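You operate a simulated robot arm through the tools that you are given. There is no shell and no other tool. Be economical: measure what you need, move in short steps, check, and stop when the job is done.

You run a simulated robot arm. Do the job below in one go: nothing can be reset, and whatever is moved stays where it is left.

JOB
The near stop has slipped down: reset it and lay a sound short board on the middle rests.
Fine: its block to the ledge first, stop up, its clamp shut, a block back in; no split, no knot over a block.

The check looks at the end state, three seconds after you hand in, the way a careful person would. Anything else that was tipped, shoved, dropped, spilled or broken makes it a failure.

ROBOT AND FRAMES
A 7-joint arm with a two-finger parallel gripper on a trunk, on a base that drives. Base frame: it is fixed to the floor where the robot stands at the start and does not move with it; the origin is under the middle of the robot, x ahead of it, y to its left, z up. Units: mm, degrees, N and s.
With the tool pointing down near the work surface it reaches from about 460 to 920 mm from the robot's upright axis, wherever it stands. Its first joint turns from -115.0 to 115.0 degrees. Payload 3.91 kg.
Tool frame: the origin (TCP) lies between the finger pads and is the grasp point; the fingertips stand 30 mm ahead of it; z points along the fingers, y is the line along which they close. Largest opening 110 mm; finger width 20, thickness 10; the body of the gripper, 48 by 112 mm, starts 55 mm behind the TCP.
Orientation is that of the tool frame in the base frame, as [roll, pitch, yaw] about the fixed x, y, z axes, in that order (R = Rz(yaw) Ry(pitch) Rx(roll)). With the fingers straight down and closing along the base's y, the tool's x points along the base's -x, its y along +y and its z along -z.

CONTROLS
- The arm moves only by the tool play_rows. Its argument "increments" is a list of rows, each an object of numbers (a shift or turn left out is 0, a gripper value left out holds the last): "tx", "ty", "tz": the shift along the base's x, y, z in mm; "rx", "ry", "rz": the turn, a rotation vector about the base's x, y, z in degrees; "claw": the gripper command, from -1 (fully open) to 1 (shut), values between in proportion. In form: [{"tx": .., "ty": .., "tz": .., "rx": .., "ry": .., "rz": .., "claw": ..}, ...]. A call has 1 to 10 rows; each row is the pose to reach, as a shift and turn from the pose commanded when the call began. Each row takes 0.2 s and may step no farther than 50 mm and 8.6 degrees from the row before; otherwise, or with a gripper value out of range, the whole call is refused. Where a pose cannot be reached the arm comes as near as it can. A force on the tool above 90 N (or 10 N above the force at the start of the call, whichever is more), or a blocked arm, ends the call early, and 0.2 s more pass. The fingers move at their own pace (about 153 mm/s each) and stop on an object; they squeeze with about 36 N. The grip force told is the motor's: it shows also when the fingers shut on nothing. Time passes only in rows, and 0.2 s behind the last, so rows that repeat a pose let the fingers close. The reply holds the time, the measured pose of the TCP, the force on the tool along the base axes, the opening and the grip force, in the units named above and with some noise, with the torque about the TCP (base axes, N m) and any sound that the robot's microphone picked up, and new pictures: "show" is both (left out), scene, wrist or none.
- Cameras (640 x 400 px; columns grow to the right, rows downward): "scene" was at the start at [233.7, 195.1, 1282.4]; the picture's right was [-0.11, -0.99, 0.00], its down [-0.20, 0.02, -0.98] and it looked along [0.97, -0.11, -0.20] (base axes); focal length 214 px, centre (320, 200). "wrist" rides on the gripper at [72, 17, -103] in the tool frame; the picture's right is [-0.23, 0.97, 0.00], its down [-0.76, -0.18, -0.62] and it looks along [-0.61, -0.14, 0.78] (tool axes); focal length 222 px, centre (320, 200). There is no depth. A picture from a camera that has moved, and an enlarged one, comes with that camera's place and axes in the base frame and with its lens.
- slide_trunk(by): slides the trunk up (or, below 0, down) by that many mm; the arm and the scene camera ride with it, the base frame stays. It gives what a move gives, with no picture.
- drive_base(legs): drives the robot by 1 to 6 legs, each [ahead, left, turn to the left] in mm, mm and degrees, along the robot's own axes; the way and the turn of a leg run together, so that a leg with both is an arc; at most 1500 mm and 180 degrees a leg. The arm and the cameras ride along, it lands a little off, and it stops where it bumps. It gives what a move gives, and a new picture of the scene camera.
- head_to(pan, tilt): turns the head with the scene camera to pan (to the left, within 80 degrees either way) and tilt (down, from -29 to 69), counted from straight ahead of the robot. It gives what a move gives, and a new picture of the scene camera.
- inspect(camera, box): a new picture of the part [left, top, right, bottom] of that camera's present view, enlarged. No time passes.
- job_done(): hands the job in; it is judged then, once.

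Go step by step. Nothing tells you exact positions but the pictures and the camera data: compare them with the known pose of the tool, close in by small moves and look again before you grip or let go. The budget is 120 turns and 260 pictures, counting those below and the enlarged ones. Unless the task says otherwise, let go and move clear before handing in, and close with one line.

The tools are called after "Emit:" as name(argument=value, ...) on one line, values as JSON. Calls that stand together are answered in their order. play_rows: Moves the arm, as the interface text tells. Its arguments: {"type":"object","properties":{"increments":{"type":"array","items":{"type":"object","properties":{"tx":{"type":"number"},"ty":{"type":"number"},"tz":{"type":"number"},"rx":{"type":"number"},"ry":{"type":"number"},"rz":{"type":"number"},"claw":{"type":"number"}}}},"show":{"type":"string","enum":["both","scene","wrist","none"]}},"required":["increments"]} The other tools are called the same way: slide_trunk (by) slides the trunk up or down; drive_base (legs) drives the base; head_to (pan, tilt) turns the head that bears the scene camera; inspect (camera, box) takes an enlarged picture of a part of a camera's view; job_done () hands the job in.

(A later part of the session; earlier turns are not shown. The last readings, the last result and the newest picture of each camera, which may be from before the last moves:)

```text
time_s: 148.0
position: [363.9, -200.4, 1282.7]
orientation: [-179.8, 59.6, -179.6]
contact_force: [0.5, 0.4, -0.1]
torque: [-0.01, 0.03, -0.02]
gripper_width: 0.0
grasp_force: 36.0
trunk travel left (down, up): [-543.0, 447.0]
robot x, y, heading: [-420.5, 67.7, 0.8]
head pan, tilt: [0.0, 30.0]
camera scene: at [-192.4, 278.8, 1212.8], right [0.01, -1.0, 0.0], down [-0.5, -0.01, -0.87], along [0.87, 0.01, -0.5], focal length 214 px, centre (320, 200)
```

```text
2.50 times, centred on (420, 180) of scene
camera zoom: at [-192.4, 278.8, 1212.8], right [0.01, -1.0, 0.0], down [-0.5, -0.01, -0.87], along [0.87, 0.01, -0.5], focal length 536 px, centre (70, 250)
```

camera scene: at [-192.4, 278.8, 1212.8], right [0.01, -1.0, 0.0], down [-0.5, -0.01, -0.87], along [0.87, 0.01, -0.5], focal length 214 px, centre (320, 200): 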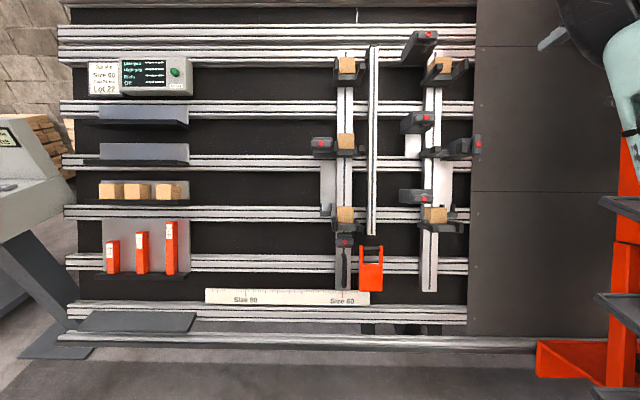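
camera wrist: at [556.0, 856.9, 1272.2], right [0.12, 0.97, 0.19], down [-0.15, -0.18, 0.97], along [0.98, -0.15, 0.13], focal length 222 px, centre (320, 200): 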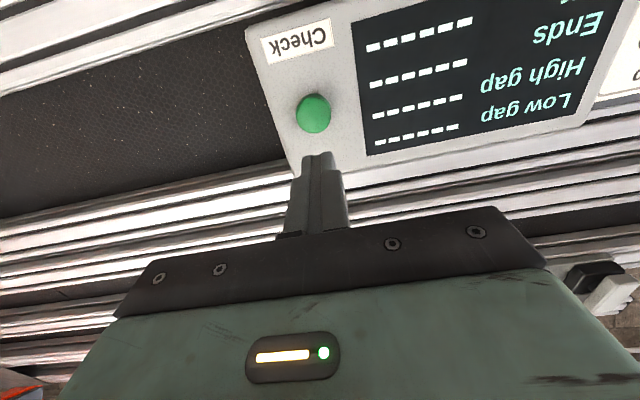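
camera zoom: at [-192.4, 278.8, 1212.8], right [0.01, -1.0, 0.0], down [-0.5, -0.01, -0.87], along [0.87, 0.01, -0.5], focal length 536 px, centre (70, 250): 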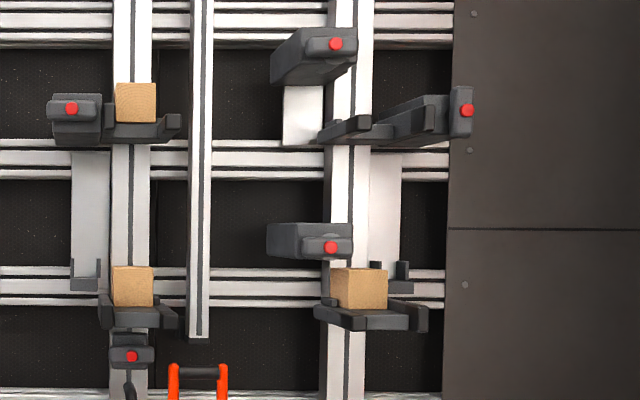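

Nearly level already. I zoom in to measure exactly.

Emit:
inspect(camera="scene", box=[310, 120, 390, 170])

Emit:
inspect(camera="scene", box=[405, 120, 485, 170])

Emit:
inspect(camera="scene", box=[310, 195, 390, 245])

Emit:
inspect(camera="scene", box=[405, 195, 485, 245])

```text
8.00 times, centred on (350, 145) of scene
camera zoom: at [-192.4, 278.8, 1212.8], right [0.01, -1.0, 0.0], down [-0.5, -0.01, -0.87], along [0.87, 0.01, -0.5], focal length 1716 px, centre (80, 640)
```

zoom: 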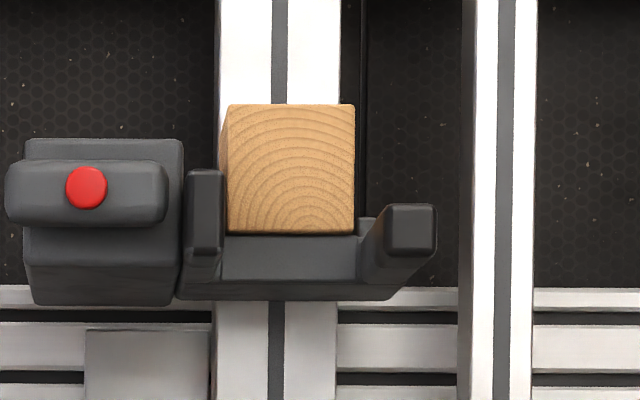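

```text
8.00 times, centred on (445, 145) of scene
camera zoom: at [-192.4, 278.8, 1212.8], right [0.01, -1.0, 0.0], down [-0.5, -0.01, -0.87], along [0.87, 0.01, -0.5], focal length 1716 px, centre (-680, 640)
```

zoom: 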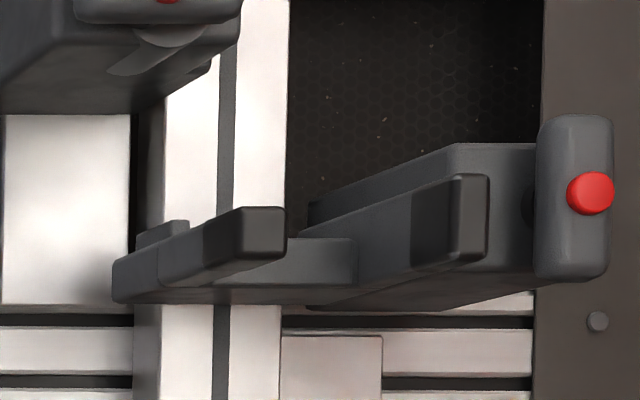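

```text
8.00 times, centred on (350, 220) of scene
camera zoom: at [-192.4, 278.8, 1212.8], right [0.01, -1.0, 0.0], down [-0.5, -0.01, -0.87], along [0.87, 0.01, -0.5], focal length 1716 px, centre (80, 40)
```

zoom: 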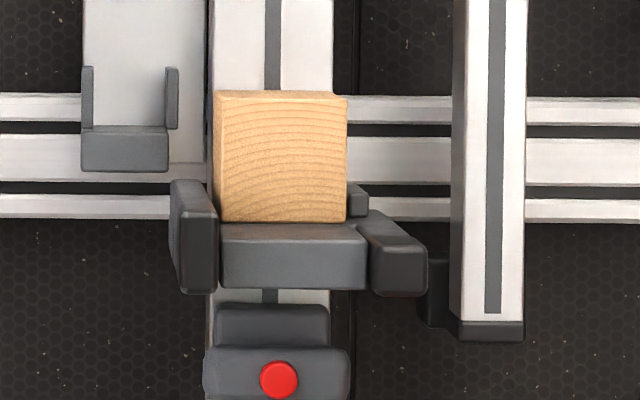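

```text
8.00 times, centred on (445, 220) of scene
camera zoom: at [-192.4, 278.8, 1212.8], right [0.01, -1.0, 0.0], down [-0.5, -0.01, -0.87], along [0.87, 0.01, -0.5], focal length 1716 px, centre (-680, 40)
```

zoom: 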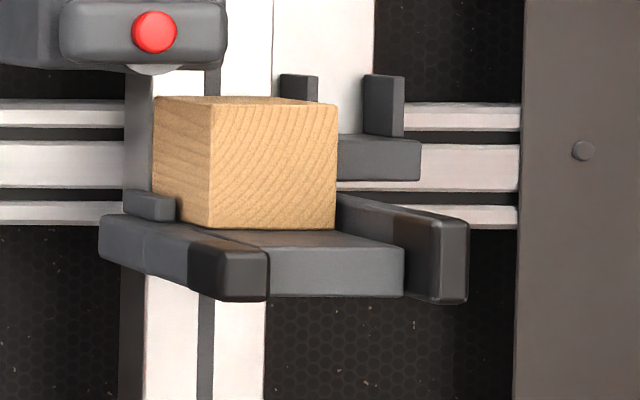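

Near and left middle stops are now level within ≈1 mm. Next: shut the clamp by gripping its handle (at about y≈-231, s≈1141, n≈65) and turning it 90°. I go to a view position first.

Emit:
slide_trunk(by=-300)

Emit:
drive_base(legs=[[40, -30, -0.8]])

Emit:
play_rows(increments=[{"tz": 30, "claw": 0.1}, {"tz": 50, "claw": 0.1}], show="wrist")

```text
time_s: 151.0
position: [362.7, -200.6, 981.4]
orientation: [-179.9, 59.6, -179.8]
contact_force: [0.0, 0.8, -0.1]
torque: [-0.01, -0.01, 0.02]
gripper_width: 0.0
grasp_force: 35.5
trunk travel left (down, up): [-243.0, 747.0]
robot x, y, heading: [-422.2, 70.0, 0.7]
head pan, tilt: [0.0, 30.0]
```

```text
time_s: 151.9
position: [398.3, -240.7, 981.8]
orientation: [-180.0, 59.6, 179.3]
contact_force: [-0.4, -0.5, -0.8]
torque: [-0.03, -0.01, 0.03]
gripper_width: 0.0
grasp_force: 35.7
trunk travel left (down, up): [-243.0, 747.0]
robot x, y, heading: [-382.1, 39.8, 0.3]
head pan, tilt: [0.0, 30.0]
camera scene: at [-149.6, 244.8, 912.9], right [0.0, -1.0, 0.0], down [-0.5, 0.0, -0.87], along [0.87, 0.0, -0.5], focal length 214 px, centre (320, 200)
```

scene: 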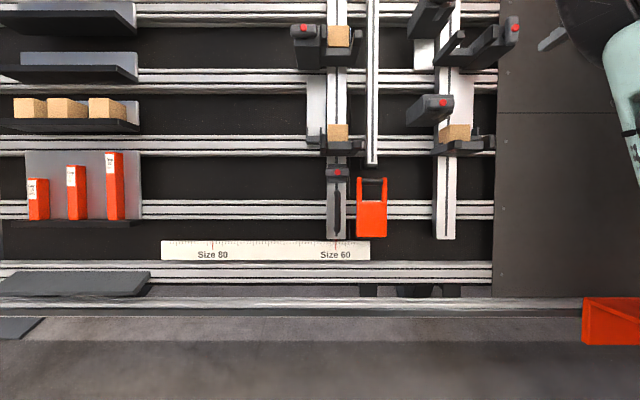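

```text
time_s: 152.5
position: [400.0, -240.1, 1033.5]
orientation: [-179.9, 59.6, 179.4]
contact_force: [-0.8, 0.2, -0.5]
torque: [0.02, 0.01, 0.01]
gripper_width: 49.6
grasp_force: 0.0
trunk travel left (down, up): [-243.0, 747.0]
robot x, y, heading: [-383.1, 38.2, 0.0]
head pan, tilt: [0.0, 30.0]
camera wrist: at [274.1, -221.9, 1022.3], right [0.13, 0.97, 0.19], down [-0.15, -0.17, 0.97], along [0.98, -0.15, 0.13], focal length 222 px, centre (320, 200)
```

wrist: 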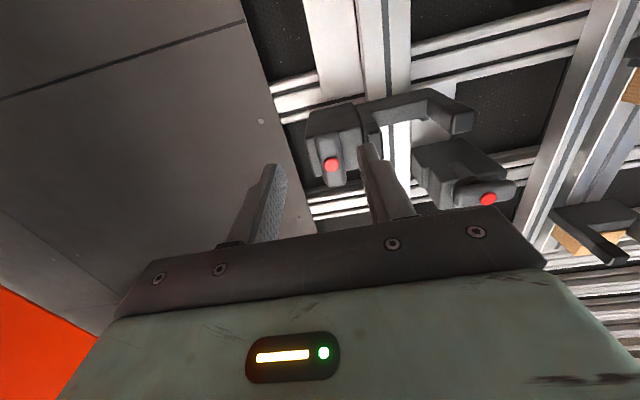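

Emit:
play_rows(increments=[{"tx": 38, "ty": 1, "tz": 5, "rz": 0.6}, {"tx": 75, "ty": 2, "tz": 10, "rz": 0.6}, {"tx": 75, "ty": 2, "tz": 10, "rz": 0.6}], show="wrist")

Emit:
inspect(camera="wrist", box=[200, 60, 440, 210])

```text
time_s: 153.3
position: [475.0, -238.0, 1041.9]
orientation: [-180.0, 59.6, 180.0]
contact_force: [0.0, 0.3, -0.5]
torque: [0.0, -0.05, 0.06]
gripper_width: 49.3
grasp_force: 0.0
trunk travel left (down, up): [-243.0, 747.0]
robot x, y, heading: [-381.2, 40.2, -0.2]
head pan, tilt: [0.0, 30.0]
camera wrist: at [349.8, -221.3, 1031.1], right [0.12, 0.97, 0.2], down [-0.15, -0.18, 0.97], along [0.98, -0.14, 0.13], focal length 222 px, centre (320, 200)
```

wrist: 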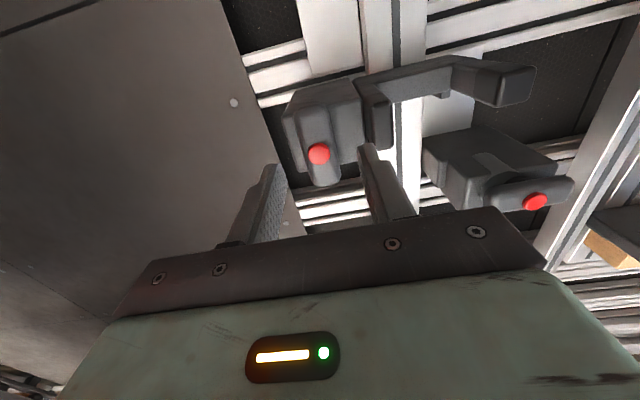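

```text
2.67 times, centred on (320, 135) of wrist
camera zoom: at [349.8, -221.3, 1031.1], right [0.12, 0.97, 0.2], down [-0.15, -0.18, 0.97], along [0.98, -0.14, 0.13], focal length 592 px, centre (320, 373)
```

zoom: 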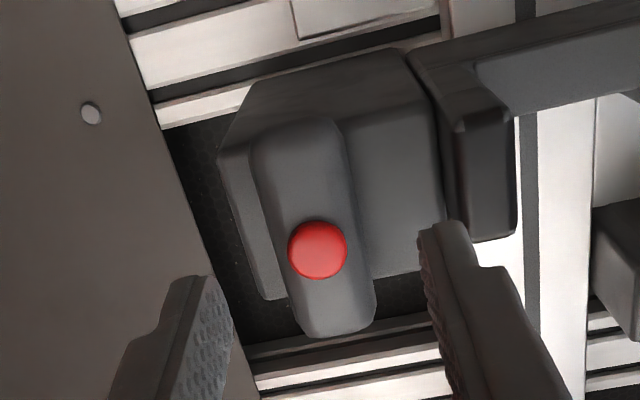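

Handle centre ≈ y -238, s 1137, front n≈68. I narrow the opening and move in.

Emit:
play_rows(increments=[{"ty": -1.5, "claw": 0.2}, {"tx": 14, "ty": -1.5, "tz": -9, "claw": 0.2}, {"tx": 26.5, "ty": -1.5, "tz": -17, "claw": 0.2}, {"tx": 26.5, "ty": -1.5, "tz": -17, "claw": 0.2}], show="wrist")

Emit:
inspect(camera="wrist", box=[200, 60, 440, 210])

```text
time_s: 154.3
position: [500.1, -240.7, 1023.0]
orientation: [-179.9, 59.6, 180.0]
contact_force: [0.5, 0.6, -0.2]
torque: [0.0, -0.04, 0.0]
gripper_width: 43.9
grasp_force: 0.0
trunk travel left (down, up): [-243.0, 747.0]
robot x, y, heading: [-383.5, 40.1, 0.1]
head pan, tilt: [0.0, 30.0]
camera wrist: at [374.9, -224.0, 1012.4], right [0.12, 0.97, 0.2], down [-0.15, -0.18, 0.97], along [0.98, -0.14, 0.13], focal length 222 px, centre (320, 200)
```

wrist: 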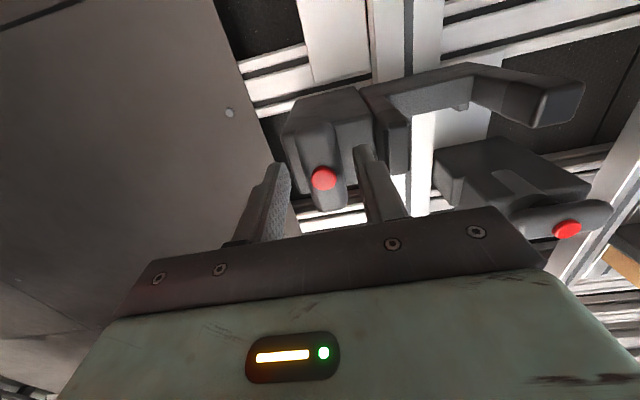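

```text
2.67 times, centred on (320, 135) of wrist
camera zoom: at [374.9, -224.0, 1012.4], right [0.12, 0.97, 0.2], down [-0.15, -0.18, 0.97], along [0.98, -0.14, 0.13], focal length 592 px, centre (320, 373)
```

zoom: 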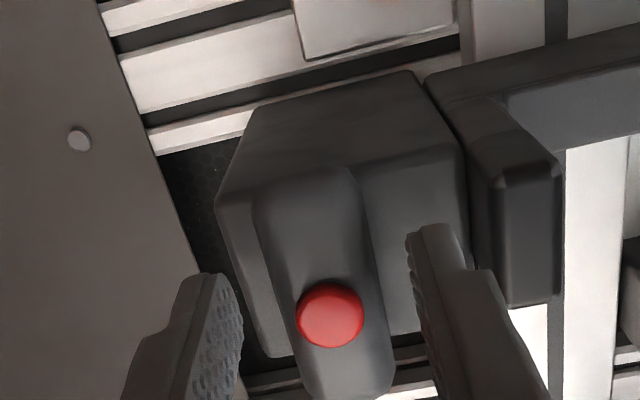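

Emit:
play_rows(increments=[{"tx": 4, "ty": 1, "tz": -2}, {"tx": 8, "ty": 1, "tz": -4.5}, {"tx": 8, "ty": 1, "tz": -4.5}], show="wrist")

Emit:
inspect(camera="wrist", box=[200, 80, 440, 230])

```text
time_s: 155.1
position: [508.7, -239.6, 1020.8]
orientation: [-179.9, 59.7, -180.0]
contact_force: [-0.7, -0.3, -1.4]
torque: [0.03, 0.02, -0.01]
gripper_width: 43.9
grasp_force: 0.1
trunk travel left (down, up): [-243.0, 747.0]
robot x, y, heading: [-382.8, 40.4, 0.1]
head pan, tilt: [0.0, 30.0]
camera wrist: at [383.8, -223.2, 1009.7], right [0.12, 0.97, 0.19], down [-0.15, -0.18, 0.97], along [0.98, -0.14, 0.13], focal length 222 px, centre (320, 200)
```

wrist: 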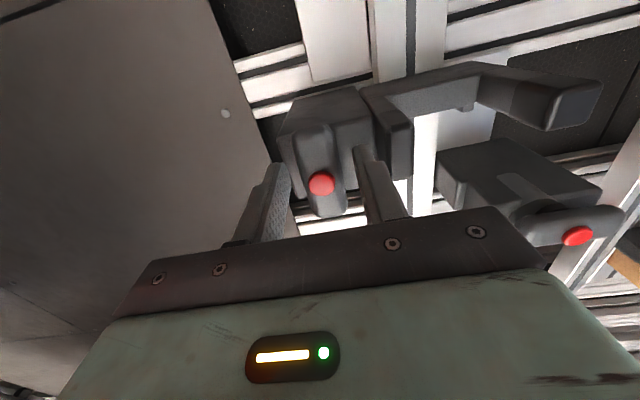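

```text
2.67 times, centred on (320, 155) of wrist
camera zoom: at [383.8, -223.2, 1009.7], right [0.12, 0.97, 0.19], down [-0.15, -0.18, 0.97], along [0.98, -0.14, 0.13], focal length 592 px, centre (320, 320)
```

zoom: 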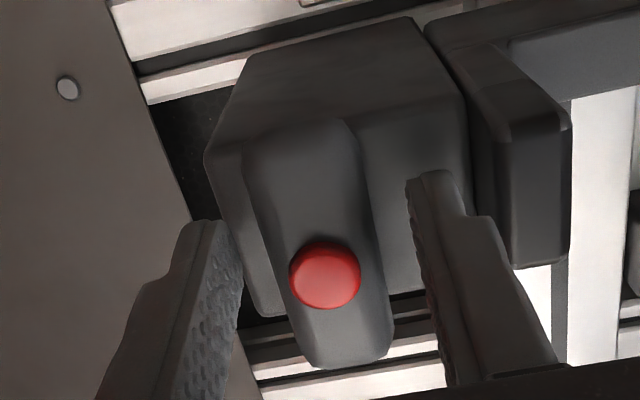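

Now grip the handle and try a first 16° turn about the tool axis.

Emit:
play_rows(increments=[{"claw": 1}, {"claw": 1}, {"rx": 6.93, "rz": -4, "claw": 1}, {"rx": 13.86, "rz": -8, "claw": 1}, {"rx": 13.86, "rz": -8, "claw": 1}], show="wrist")

```text
time_s: 156.3
position: [508.2, -237.5, 1021.7]
orientation: [154.8, 55.8, 150.6]
contact_force: [-0.4, 6.7, -2.7]
torque: [0.15, -0.11, 0.57]
gripper_width: 27.5
grasp_force: 44.8
trunk travel left (down, up): [-243.0, 747.0]
robot x, y, heading: [-380.6, 38.6, 0.1]
head pan, tilt: [0.0, 30.0]
camera wrist: at [387.2, -202.8, 1016.0], right [0.24, 0.87, 0.42], down [-0.19, -0.38, 0.9], along [0.95, -0.3, 0.07], focal length 222 px, centre (320, 200)
```

wrist: 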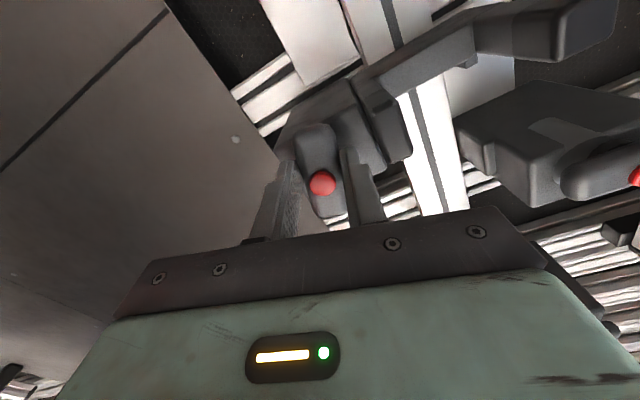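

The handle turns easily with the tool. Continue to 90°.

Emit:
play_rows(increments=[{"rx": 6.93, "rz": -4}, {"rx": 13.86, "rz": -8}, {"rx": 20.8, "rz": -12}, {"rx": 27.7, "rz": -16}, {"rx": 34.6, "rz": -20}, {"rx": 41.6, "rz": -24}, {"rx": 48.5, "rz": -28}, {"rx": 55.4, "rz": -32}, {"rx": 62.4, "rz": -36}], show="wrist")

```text
time_s: 158.3
position: [416.9, -295.7, 872.1]
orientation: [123.7, 15.5, 103.4]
contact_force: [-0.5, 0.3, -0.5]
torque: [0.0, -0.03, 0.04]
gripper_width: 0.0
grasp_force: 37.6
out of reach, approached as far as the arm can: row 3, 4, 5, 6, 7, 8, 9
trunk travel left (down, up): [-243.0, 747.0]
robot x, y, heading: [-381.0, 39.7, 0.1]
head pan, tilt: [0.0, 30.0]
camera wrist: at [322.1, -227.4, 922.0], right [0.53, 0.12, 0.84], down [-0.44, -0.81, 0.39], along [0.73, -0.58, -0.37], focal length 222 px, centre (320, 200)
```

wrist: 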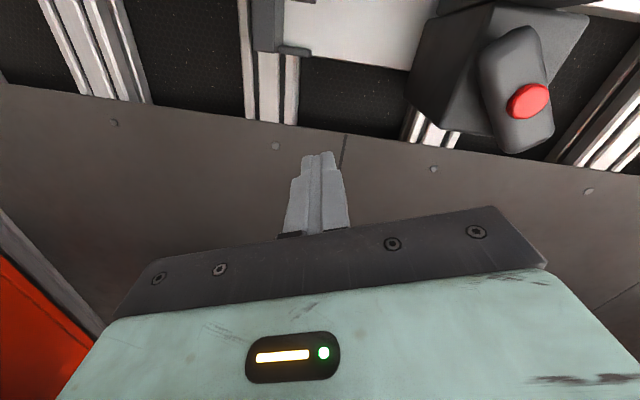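

The arm hit a joint limit and slid off the handle. I retreat and check what happened.

Emit:
play_rows(increments=[{"tx": -40, "tz": 20}, {"tx": -80, "tz": 40}, {"tx": -120, "tz": 60}], show="both")

Emit:
inspect(camera="scene", box=[400, 0, 540, 100])

Emit:
inspect(camera="scene", box=[280, 0, 420, 100])

```text
time_s: 159.1
position: [299.3, -298.4, 930.3]
orientation: [123.8, 15.5, 103.2]
contact_force: [0.3, 0.0, 0.1]
torque: [0.02, -0.02, 0.02]
gripper_width: 0.2
grasp_force: 37.5
trunk travel left (down, up): [-243.0, 747.0]
robot x, y, heading: [-382.1, 42.4, 0.0]
head pan, tilt: [0.0, 30.0]
camera scene: at [-149.5, 244.8, 912.8], right [0.0, -1.0, 0.0], down [-0.5, 0.0, -0.87], along [0.87, 0.0, -0.5], focal length 214 px, centre (320, 200)
camera wrist: at [204.3, -230.0, 979.0], right [0.53, 0.12, 0.84], down [-0.45, -0.8, 0.4], along [0.72, -0.58, -0.37], focal length 222 px, centre (320, 200)
```

scene: 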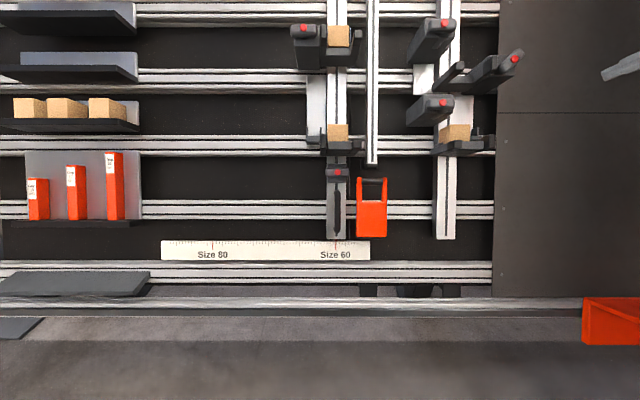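
wrist: 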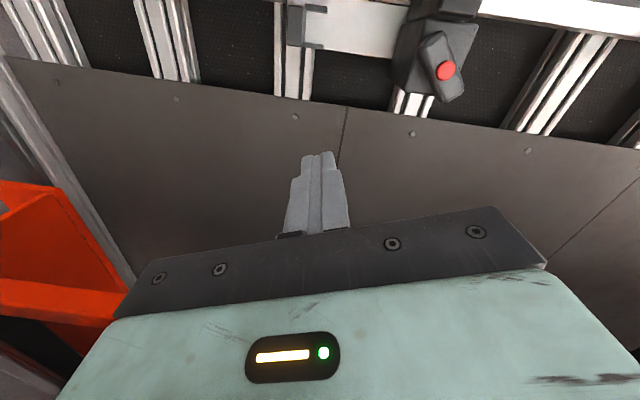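

```text
4.00 times, centred on (470, 50) of scene
camera zoom: at [-149.5, 244.8, 912.8], right [0.0, -1.0, 0.0], down [-0.5, 0.0, -0.87], along [0.87, 0.0, -0.5], focal length 858 px, centre (-280, 800)
```

zoom: 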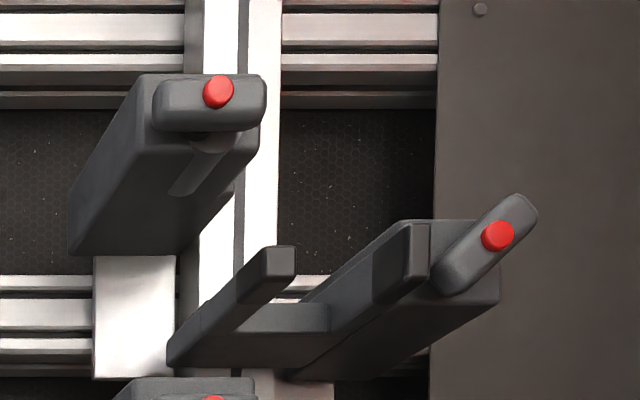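

```text
4.00 times, centred on (350, 50) of scene
camera zoom: at [-149.5, 244.8, 912.8], right [0.0, -1.0, 0.0], down [-0.5, 0.0, -0.87], along [0.87, 0.0, -0.5], focal length 858 px, centre (200, 800)
```

zoom: 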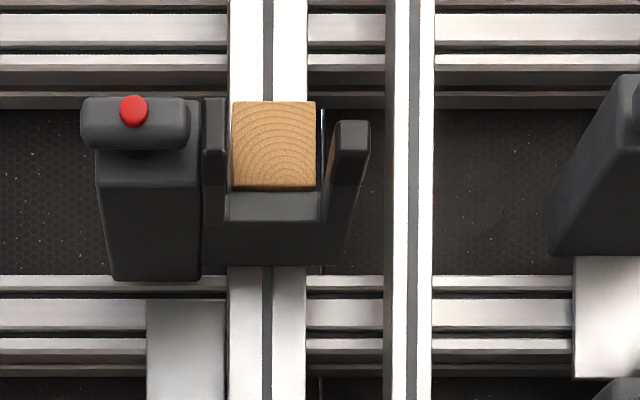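

The stop stayed; the handle is now turned about 45°. I restore the tool attitude, then finish by nudging the handle's inner lower end up-slope with closed fingertips.

Emit:
play_rows(increments=[{"rx": -6.7, "rz": 3.9, "tz": 10}, {"rx": -13.4, "rz": 7.8, "tz": 20}, {"rx": -20.1, "rz": 11.7, "tz": 30, "ty": 10}, {"rx": -26.8, "rz": 15.6, "tz": 40, "ty": 20}, {"rx": -33.5, "rz": 19.5, "tz": 50, "ty": 30}, {"rx": -40.2, "rz": 23.4, "tz": 60, "ty": 40}, {"rx": -46.9, "rz": 27.3, "tz": 65, "ty": 50}, {"rx": -53.6, "rz": 31.2, "tz": 70, "ty": 60}, {"rx": -60.3, "rz": 35.1, "tz": 70, "ty": 78}], show="wrist")

```text
time_s: 161.1
position: [296.4, -221.9, 1000.5]
orientation: [-178.8, 56.7, 179.9]
contact_force: [0.1, -0.1, 0.1]
torque: [0.0, -0.02, 0.03]
gripper_width: 0.1
grasp_force: 38.0
trunk travel left (down, up): [-243.0, 747.0]
robot x, y, heading: [-380.1, 38.9, 0.0]
head pan, tilt: [0.0, 30.0]
camera wrist: at [171.3, -204.0, 995.6], right [0.14, 0.97, 0.18], down [-0.11, -0.16, 0.98], along [0.98, -0.16, 0.08], focal length 222 px, centre (320, 200)
```

wrist: 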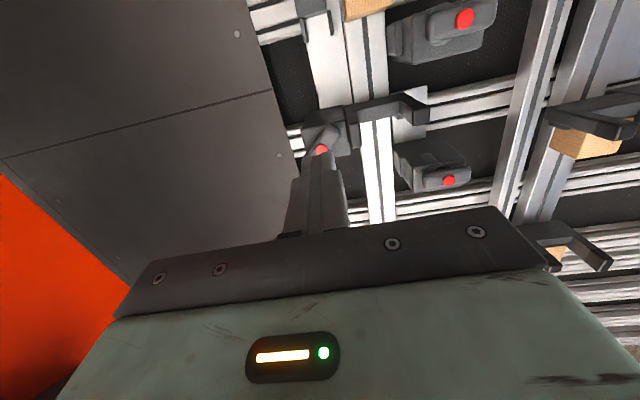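

Emit:
play_rows(increments=[{"tx": 40, "ry": -3.2}, {"tx": 80, "ry": -3.2}, {"tx": 120, "tz": 2, "ry": -3.2}, {"tx": 134, "ty": 2, "tz": 4, "ry": -3.2}, {"tx": 134, "ty": 2, "tz": 4, "ry": -3.2}], show="wrist")

Emit:
inspect(camera="wrist", box=[240, 60, 400, 180])

```text
time_s: 162.3
position: [434.0, -221.2, 1004.4]
orientation: [-179.0, 59.9, 179.7]
contact_force: [0.0, -1.6, 0.4]
torque: [0.03, 0.01, -0.01]
gripper_width: 0.0
grasp_force: 37.9
trunk travel left (down, up): [-243.0, 747.0]
robot x, y, heading: [-379.3, 36.7, 0.0]
head pan, tilt: [0.0, 30.0]
camera wrist: at [307.8, -202.1, 992.4], right [0.13, 0.97, 0.19], down [-0.16, -0.17, 0.97], along [0.98, -0.16, 0.13], focal length 222 px, centre (320, 200)
```

wrist: 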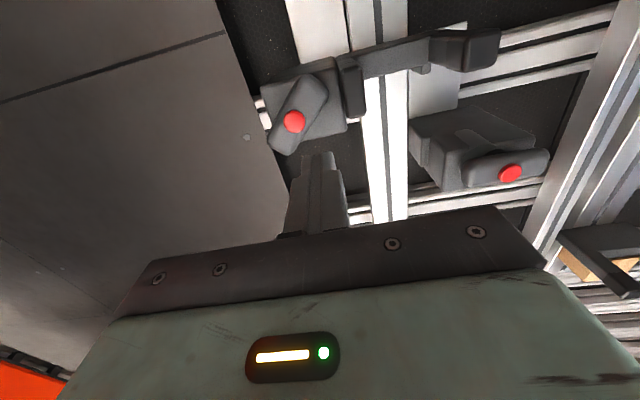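

```text
3.33 times, centred on (320, 120) of wrist
camera zoom: at [307.8, -202.1, 992.4], right [0.13, 0.97, 0.19], down [-0.16, -0.17, 0.97], along [0.98, -0.16, 0.13], focal length 740 px, centre (320, 467)
```

zoom: 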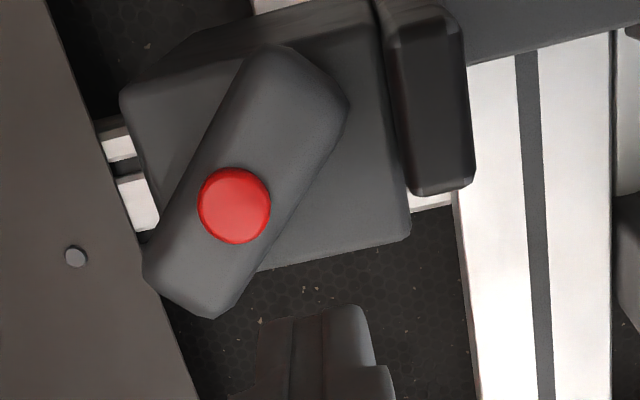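

The stop slid back down when the arm slipped (now ≈70 mm low, handle half turned). I go under the bar again and push it back up to its limit.

Emit:
play_rows(increments=[{"tx": -20, "ty": 20, "tz": -20}, {"tx": -30, "ty": 45, "tz": -50}, {"tx": -19, "ty": 74, "tz": -86}, {"tx": 10, "ty": 74, "tz": -104}, {"tx": 40, "ty": 74, "tz": -121}, {"tx": 70, "ty": 74, "tz": -138}, {"tx": 93, "ty": 74, "tz": -151}, {"tx": 93, "ty": 74, "tz": -151}], show="wrist")

```text
time_s: 164.1
position: [524.9, -146.4, 853.5]
orientation: [-179.1, 59.9, 179.7]
contact_force: [-0.7, -0.2, 0.2]
torque: [0.0, 0.02, -0.02]
gripper_width: 0.0
grasp_force: 37.7
trunk travel left (down, up): [-243.0, 747.0]
robot x, y, heading: [-382.6, 41.0, -0.2]
head pan, tilt: [0.0, 30.0]
camera wrist: at [400.1, -128.2, 841.6], right [0.13, 0.97, 0.19], down [-0.16, -0.17, 0.97], along [0.98, -0.16, 0.13], focal length 222 px, centre (320, 200)
```

wrist: 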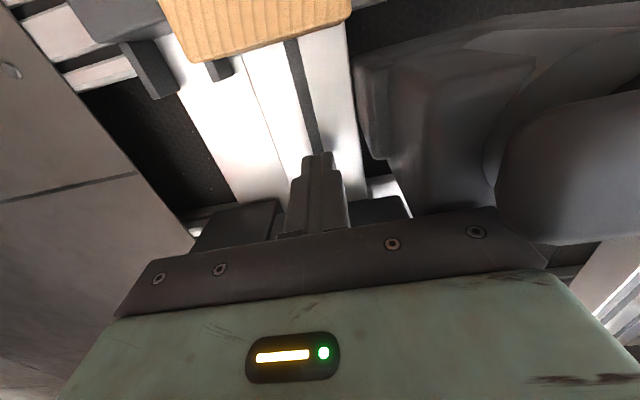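

Emit:
play_rows(increments=[{"tx": 6, "tz": 10.4}, {"tx": 12, "tz": 20.8}, {"tx": 18, "tz": 31.2}, {"tx": 24, "tz": 41.6}, {"tx": 30, "tz": 52}, {"tx": 36, "tz": 62.3}, {"tx": 41, "tz": 71}, {"tx": 41, "tz": 71}], show="none")

Emit:
play_rows(increments=[{"tx": 2, "tz": 3.5}, {"tx": 4, "tz": 6.9}, {"tx": 6, "tz": 10.4}, {"tx": 6, "tz": 10.4}], show="scene")

```text
time_s: 165.9
position: [566.8, -146.4, 923.8]
orientation: [-179.0, 59.9, 179.8]
contact_force: [-5.2, -1.0, -2.7]
torque: [-0.09, -0.52, 0.29]
gripper_width: 0.1
grasp_force: 37.8
trunk travel left (down, up): [-243.0, 747.0]
robot x, y, heading: [-382.3, 36.4, 0.2]
head pan, tilt: [0.0, 30.0]
```

```text
time_s: 166.9
position: [572.1, -146.9, 931.6]
orientation: [-179.0, 59.7, 179.8]
contact_force: [-39.5, 7.6, -26.4]
torque: [-1.25, -4.22, 0.51]
gripper_width: 0.0
grasp_force: 37.5
trunk travel left (down, up): [-243.0, 747.0]
robot x, y, heading: [-382.7, 40.2, 0.3]
head pan, tilt: [0.0, 30.0]
camera scene: at [-150.3, 245.1, 912.6], right [0.0, -1.0, 0.0], down [-0.5, 0.0, -0.87], along [0.87, 0.0, -0.5], focal length 214 px, centre (320, 200)
```

scene: 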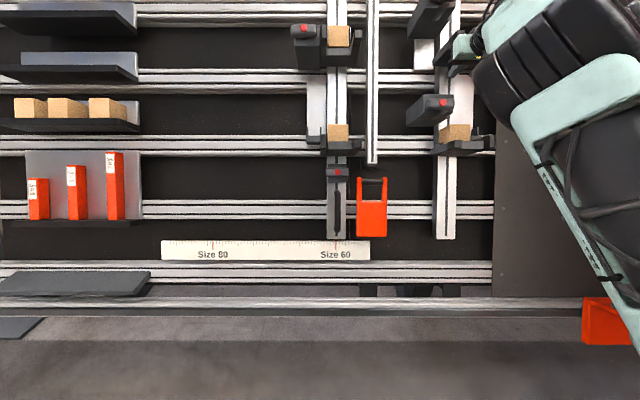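

At the same limit again. Now out, and across to below the handle's inner end.

Emit:
play_rows(increments=[{"tx": -4, "tz": -7}, {"tx": -34, "tz": 10}, {"tx": -64, "tz": 27}, {"tx": -94, "tz": 45}, {"tx": -120, "tz": 60}, {"tx": -120, "tz": 60, "ty": -35}, {"tx": -120, "tz": 60, "ty": -69}, {"tx": -120, "tz": 60, "ty": -69}], show="wrist")

Emit:
inspect(camera="wrist", box=[240, 80, 400, 200])

```text
time_s: 168.7
position: [452.1, -215.2, 991.6]
orientation: [-179.2, 59.8, 179.7]
contact_force: [-0.2, 0.1, -0.3]
torque: [-0.03, 0.02, -0.02]
gripper_width: 0.0
grasp_force: 37.8
trunk travel left (down, up): [-243.0, 747.0]
robot x, y, heading: [-379.5, 39.2, 0.3]
head pan, tilt: [0.0, 30.0]
camera wrist: at [326.8, -196.9, 980.4], right [0.13, 0.97, 0.19], down [-0.16, -0.17, 0.97], along [0.98, -0.16, 0.13], focal length 222 px, centre (320, 200)
```

wrist: 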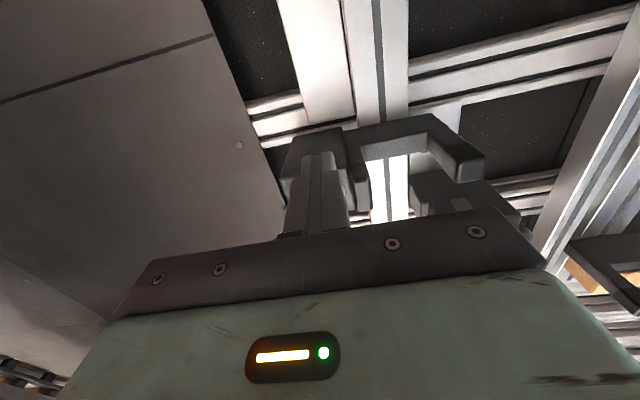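

```text
3.33 times, centred on (320, 140) of wrist
camera zoom: at [326.8, -196.9, 980.4], right [0.13, 0.97, 0.19], down [-0.16, -0.17, 0.97], along [0.98, -0.16, 0.13], focal length 740 px, centre (320, 400)
```

zoom: 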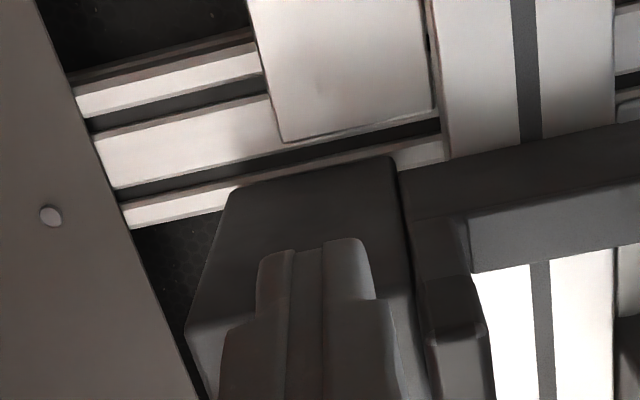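

Emit:
play_rows(increments=[{"tx": 11, "tz": -6.5}, {"tx": 22.5, "tz": -13}, {"tx": 25, "tz": -8.7}, {"tx": 27.5, "tz": -4.3}, {"tx": 27.5, "tz": -4.3}], show="wrist")

Emit:
inspect(camera="wrist", box=[240, 80, 400, 200])

```text
time_s: 169.9
position: [481.4, -214.1, 988.8]
orientation: [-179.2, 59.9, 179.7]
contact_force: [0.3, -0.1, 0.2]
torque: [0.01, 0.02, 0.01]
gripper_width: 0.0
grasp_force: 37.8
trunk travel left (down, up): [-243.0, 747.0]
robot x, y, heading: [-380.5, 40.3, 0.0]
head pan, tilt: [0.0, 30.0]
camera wrist: at [355.5, -196.4, 977.0], right [0.13, 0.97, 0.19], down [-0.16, -0.17, 0.97], along [0.98, -0.16, 0.13], focal length 222 px, centre (320, 200)
```

wrist: 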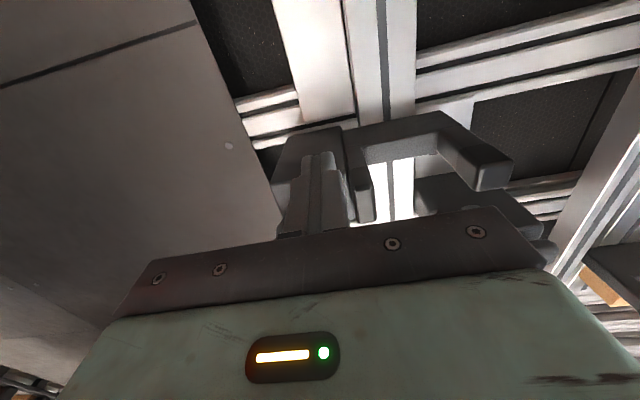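

```text
3.33 times, centred on (320, 140) of wrist
camera zoom: at [355.5, -196.4, 977.0], right [0.13, 0.97, 0.19], down [-0.16, -0.17, 0.97], along [0.98, -0.16, 0.13], focal length 740 px, centre (320, 400)
```

zoom: 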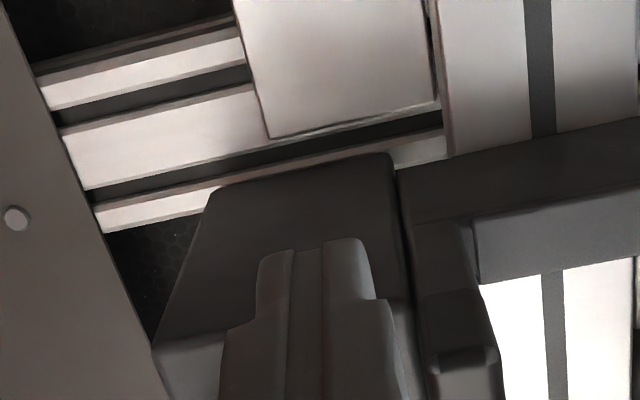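

Emit:
play_rows(increments=[{"tx": 2.5, "tz": 4.3}, {"tx": 5, "tz": 8.7}, {"tx": 7.5, "tz": 13}, {"tx": 7.5, "tz": 13}], show="wrist")

```text
time_s: 170.9
position: [488.6, -206.5, 1001.3]
orientation: [-179.6, 59.3, -179.8]
contact_force: [-34.3, 42.4, -22.9]
torque: [0.3, 0.56, 1.22]
gripper_width: 0.1
grasp_force: 37.8
trunk travel left (down, up): [-243.0, 747.0]
robot x, y, heading: [-380.6, 42.2, -0.1]
head pan, tilt: [0.0, 30.0]
camera wrist: at [362.5, -190.7, 989.9], right [0.12, 0.97, 0.19], down [-0.15, -0.17, 0.97], along [0.98, -0.14, 0.12], focal length 222 px, centre (320, 200)
```

wrist: 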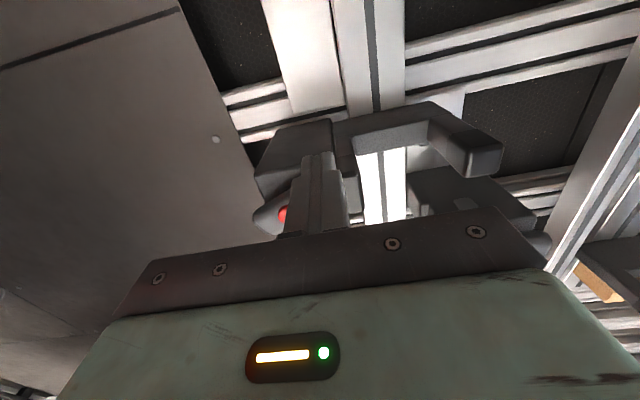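

The finger slid off the rounded end sideways. Better: push sideways (+y) on the handle's lower part from its outer side. I back off and look.

Emit:
play_rows(increments=[{"tx": -8, "tz": -13, "ty": -4}, {"tx": -40, "tz": 3, "ty": -4}, {"tx": -80, "tz": 26, "ty": -20}, {"tx": -110, "tz": 10, "ty": -45}, {"tx": -110, "tz": 10, "ty": -45}], show="both")

Emit:
inspect(camera="wrist", box=[240, 60, 440, 200])

```text
time_s: 172.1
position: [379.3, -261.2, 1014.0]
orientation: [-178.9, 59.9, 179.6]
contact_force: [0.4, -0.2, 0.3]
torque: [0.0, 0.0, 0.01]
gripper_width: 0.0
grasp_force: 37.8
trunk travel left (down, up): [-243.0, 747.0]
robot x, y, heading: [-376.3, 35.9, 0.2]
head pan, tilt: [0.0, 30.0]
camera scene: at [-149.6, 244.8, 912.9], right [0.0, -1.0, 0.0], down [-0.5, 0.0, -0.87], along [0.87, 0.0, -0.5], focal length 214 px, centre (320, 200)
camera wrist: at [254.1, -242.8, 1003.2], right [0.13, 0.97, 0.19], down [-0.16, -0.17, 0.97], along [0.98, -0.16, 0.13], focal length 222 px, centre (320, 200)
```

scene: 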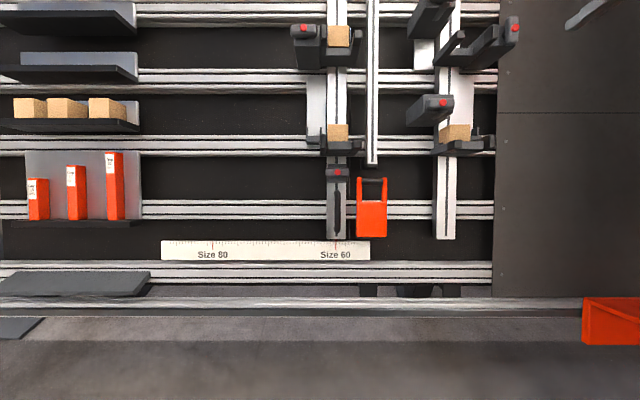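
wrist: 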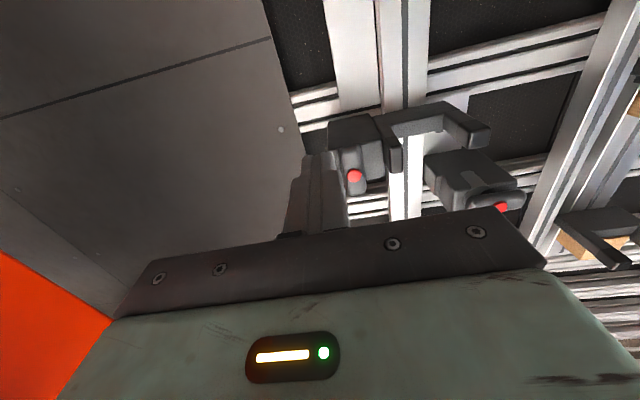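

```text
2.86 times, centred on (340, 130) of wrist
camera zoom: at [254.1, -242.8, 1003.2], right [0.13, 0.97, 0.19], down [-0.16, -0.17, 0.97], along [0.98, -0.16, 0.13], focal length 635 px, centre (263, 400)
```

zoom: 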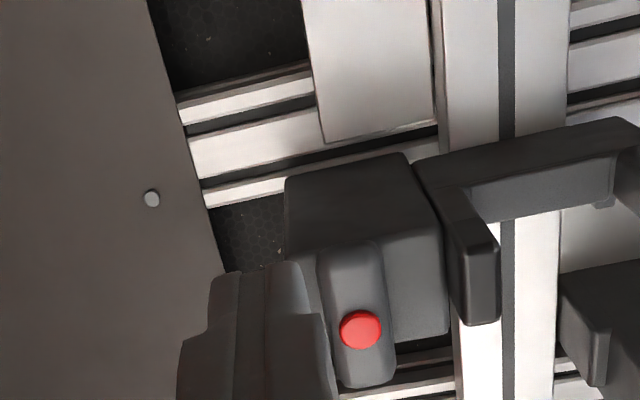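

The stop is still up at the right level; the handle went back to vertical. I position the closed fingers outside its lower half, to sweep it round in an arc.

Emit:
play_rows(increments=[{"tx": 40, "ty": -6, "tz": 4}, {"tx": 83, "ty": -11, "tz": 7.5}, {"tx": 100, "ty": -11, "tz": -2}, {"tx": 113, "ty": -11, "tz": -9.5}, {"tx": 113, "ty": -11, "tz": -9.5}], show="wrist")

Emit:
inspect(camera="wrist", box=[260, 80, 460, 220])

```text
time_s: 173.3
position: [494.9, -273.3, 1003.2]
orientation: [-179.1, 60.0, 179.7]
contact_force: [-0.2, 0.3, 0.7]
torque: [0.02, 0.01, 0.0]
gripper_width: 0.1
grasp_force: 37.3
trunk travel left (down, up): [-243.0, 747.0]
robot x, y, heading: [-387.2, 36.0, 0.0]
head pan, tilt: [0.0, 30.0]
camera wrist: at [368.6, -254.7, 991.6], right [0.13, 0.97, 0.19], down [-0.16, -0.17, 0.97], along [0.98, -0.16, 0.13], focal length 222 px, centre (320, 200)
```

wrist: 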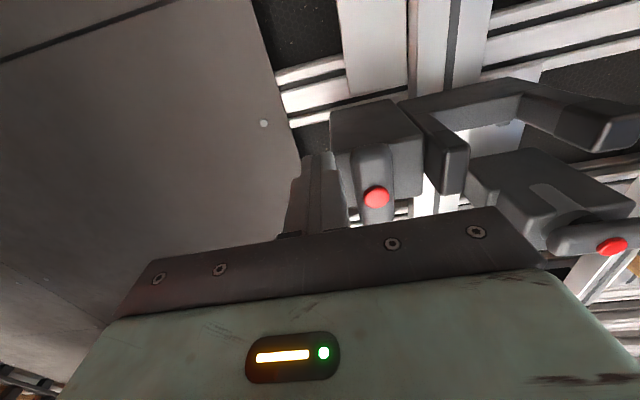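

```text
2.86 times, centred on (360, 150) of wrist
camera zoom: at [368.6, -254.7, 991.6], right [0.13, 0.97, 0.19], down [-0.16, -0.17, 0.97], along [0.98, -0.16, 0.13], focal length 635 px, centre (206, 343)
```

zoom: 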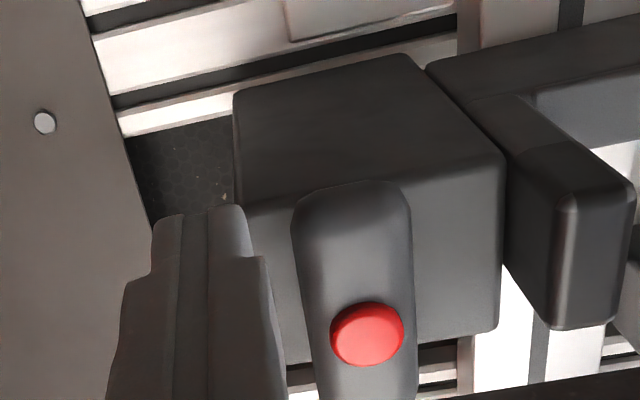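

In place beside the handle's lower half. Sweep the first half of the arc.

Emit:
play_rows(increments=[{"ty": 9}, {"ty": 15, "tx": -2.9, "tz": -5}, {"ty": 22, "tx": -4.9, "tz": -8.5}, {"ty": 30, "tx": -5.9, "tz": -10.2}, {"ty": 30, "tx": -5.9, "tz": -10.2}], show="wrist")

Emit:
inspect(camera="wrist", box=[240, 80, 440, 220])

```text
time_s: 174.5
position: [484.4, -241.1, 993.3]
orientation: [-179.0, 59.9, 179.7]
contact_force: [0.7, -0.3, 0.2]
torque: [-0.02, 0.01, 0.02]
gripper_width: 0.0
grasp_force: 37.7
trunk travel left (down, up): [-243.0, 747.0]
robot x, y, heading: [-379.4, 36.5, 0.2]
head pan, tilt: [0.0, 30.0]
camera wrist: at [359.3, -222.4, 982.0], right [0.13, 0.97, 0.19], down [-0.16, -0.17, 0.97], along [0.98, -0.16, 0.13], focal length 222 px, centre (320, 200)
```

wrist: 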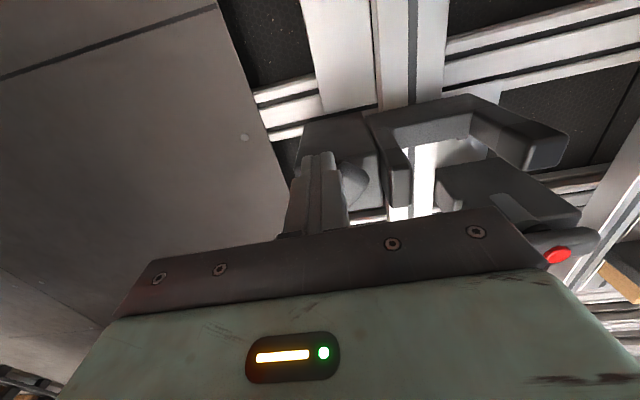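

```text
2.86 times, centred on (340, 150) of wrist
camera zoom: at [359.3, -222.4, 982.0], right [0.13, 0.97, 0.19], down [-0.16, -0.17, 0.97], along [0.98, -0.16, 0.13], focal length 635 px, centre (263, 343)
```

zoom: 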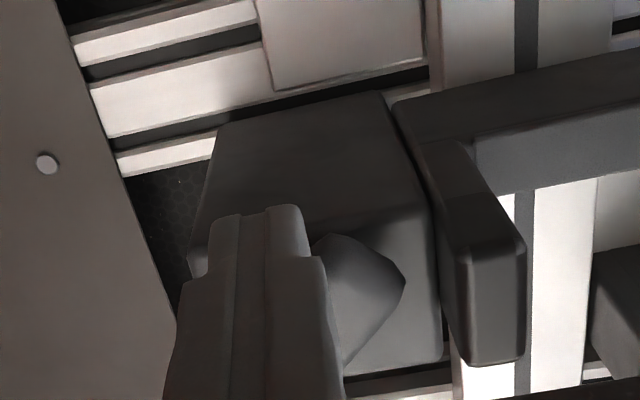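

The handle follows. Second half of the arc.

Emit:
play_rows(increments=[{"ty": 8}, {"ty": 16, "tx": 1.2, "tz": 2.2}, {"ty": 22, "tx": 3.4, "tz": 5.9}, {"ty": 23, "tx": 5, "tz": 8.7}, {"ty": 23, "tx": 6, "tz": 10.4}, {"ty": 23, "tx": 6, "tz": 10.4}], show="wrist")

Emit:
inspect(camera="wrist", box=[200, 80, 400, 220])

```text
time_s: 175.9
position: [490.7, -217.4, 1003.6]
orientation: [-179.1, 59.8, 179.7]
contact_force: [0.6, -0.5, 0.6]
torque: [-0.02, 0.03, 0.0]
gripper_width: 0.0
grasp_force: 38.4
trunk travel left (down, up): [-243.0, 747.0]
robot x, y, heading: [-379.3, 39.0, 0.1]
head pan, tilt: [0.0, 30.0]
camera wrist: at [365.4, -199.7, 992.1], right [0.13, 0.97, 0.19], down [-0.16, -0.17, 0.97], along [0.98, -0.16, 0.13], focal length 222 px, centre (320, 200)
```

wrist: 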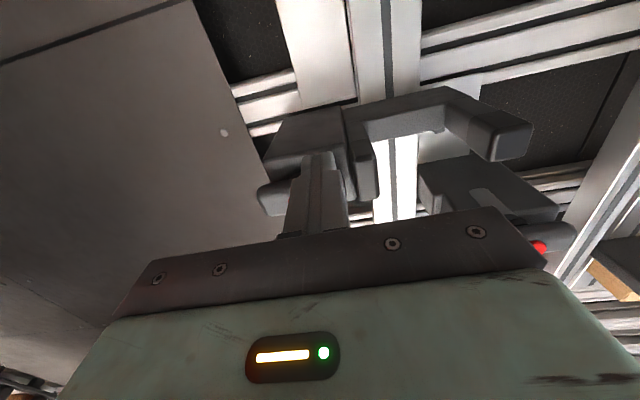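

```text
2.86 times, centred on (300, 150) of wrist
camera zoom: at [365.4, -199.7, 992.1], right [0.13, 0.97, 0.19], down [-0.16, -0.17, 0.97], along [0.98, -0.16, 0.13], focal length 635 px, centre (377, 343)
```

zoom: 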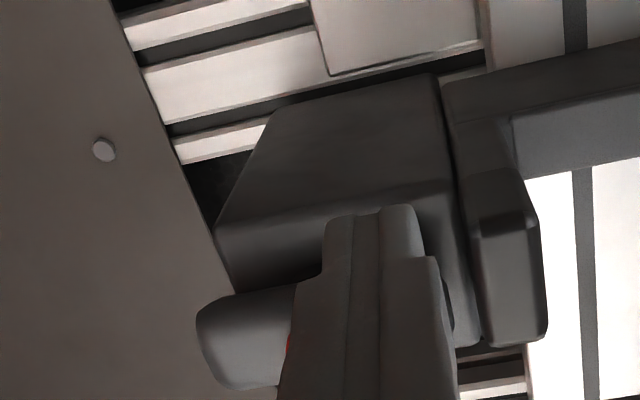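

Emit:
play_rows(increments=[{"tx": 1, "tz": 1.7}, {"tx": 2, "tz": 3.5}, {"tx": 2, "tz": 3.5}], show="none")

Emit:
inspect(camera="scene", box=[400, 0, 540, 100])

```text
time_s: 176.7
position: [492.6, -218.1, 1005.5]
orientation: [-179.1, 59.6, 179.7]
contact_force: [-14.4, 1.7, -14.3]
torque: [0.06, 0.45, 0.05]
gripper_width: 0.0
grasp_force: 38.7
trunk travel left (down, up): [-243.0, 747.0]
robot x, y, heading: [-382.9, 38.4, -0.0]
head pan, tilt: [0.0, 30.0]
```

```text
4.00 times, centred on (470, 50) of scene
camera zoom: at [-149.7, 244.8, 912.7], right [0.0, -1.0, 0.0], down [-0.5, 0.0, -0.87], along [0.87, 0.0, -0.5], focal length 858 px, centre (-280, 800)
```

zoom: 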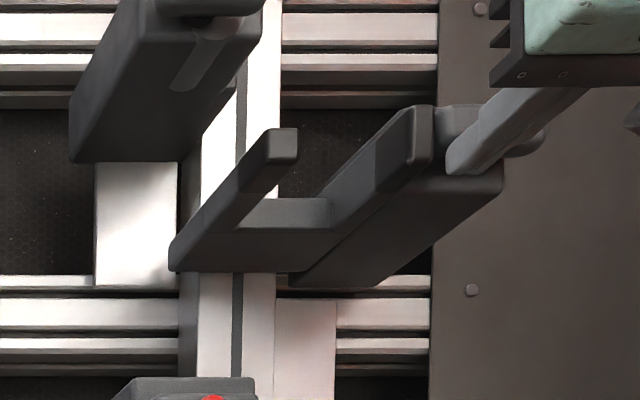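

Resistance now (≈20 N): the handle is home. I back off and check.

Emit:
play_rows(increments=[{"tx": -4, "tz": -7}, {"tx": -40, "tz": 12}, {"tx": -90, "tz": 30, "ty": -20}, {"tx": -120, "tz": 40, "ty": -50}], show="both")

Emit:
inspect(camera="scene", box=[280, 0, 540, 100])

Emit:
inspect(camera="scene", box=[400, 0, 540, 100])

```text
refused: row 3 steps farther than a row can; nothing moved
```

```text
2.46 times, centred on (410, 50) of scene
camera zoom: at [-149.7, 244.8, 912.7], right [0.0, -1.0, 0.0], down [-0.5, 0.0, -0.87], along [0.87, 0.0, -0.5], focal length 528 px, centre (98, 569)
```

zoom: 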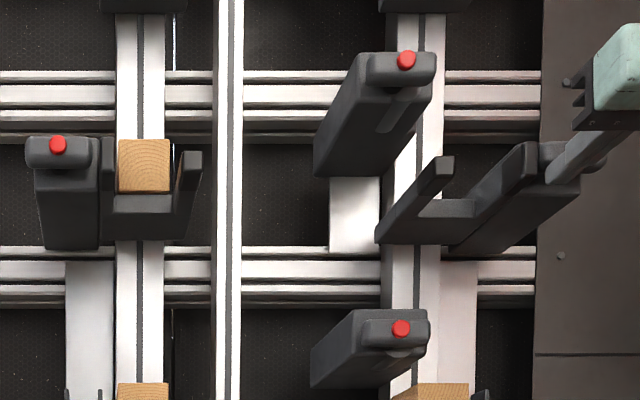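

```text
4.00 times, centred on (470, 50) of scene
camera zoom: at [-149.7, 244.8, 912.7], right [0.0, -1.0, 0.0], down [-0.5, 0.0, -0.87], along [0.87, 0.0, -0.5], focal length 858 px, centre (-280, 800)
```

zoom: 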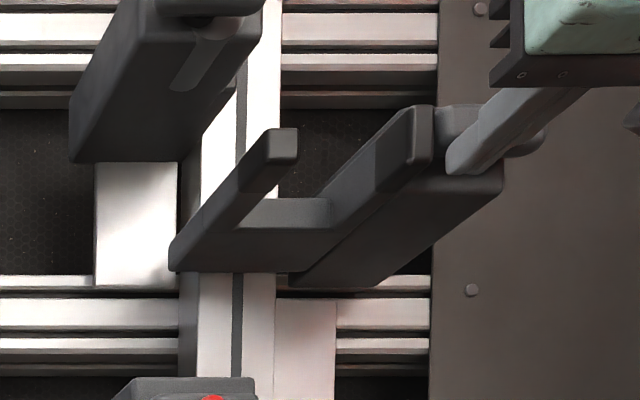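

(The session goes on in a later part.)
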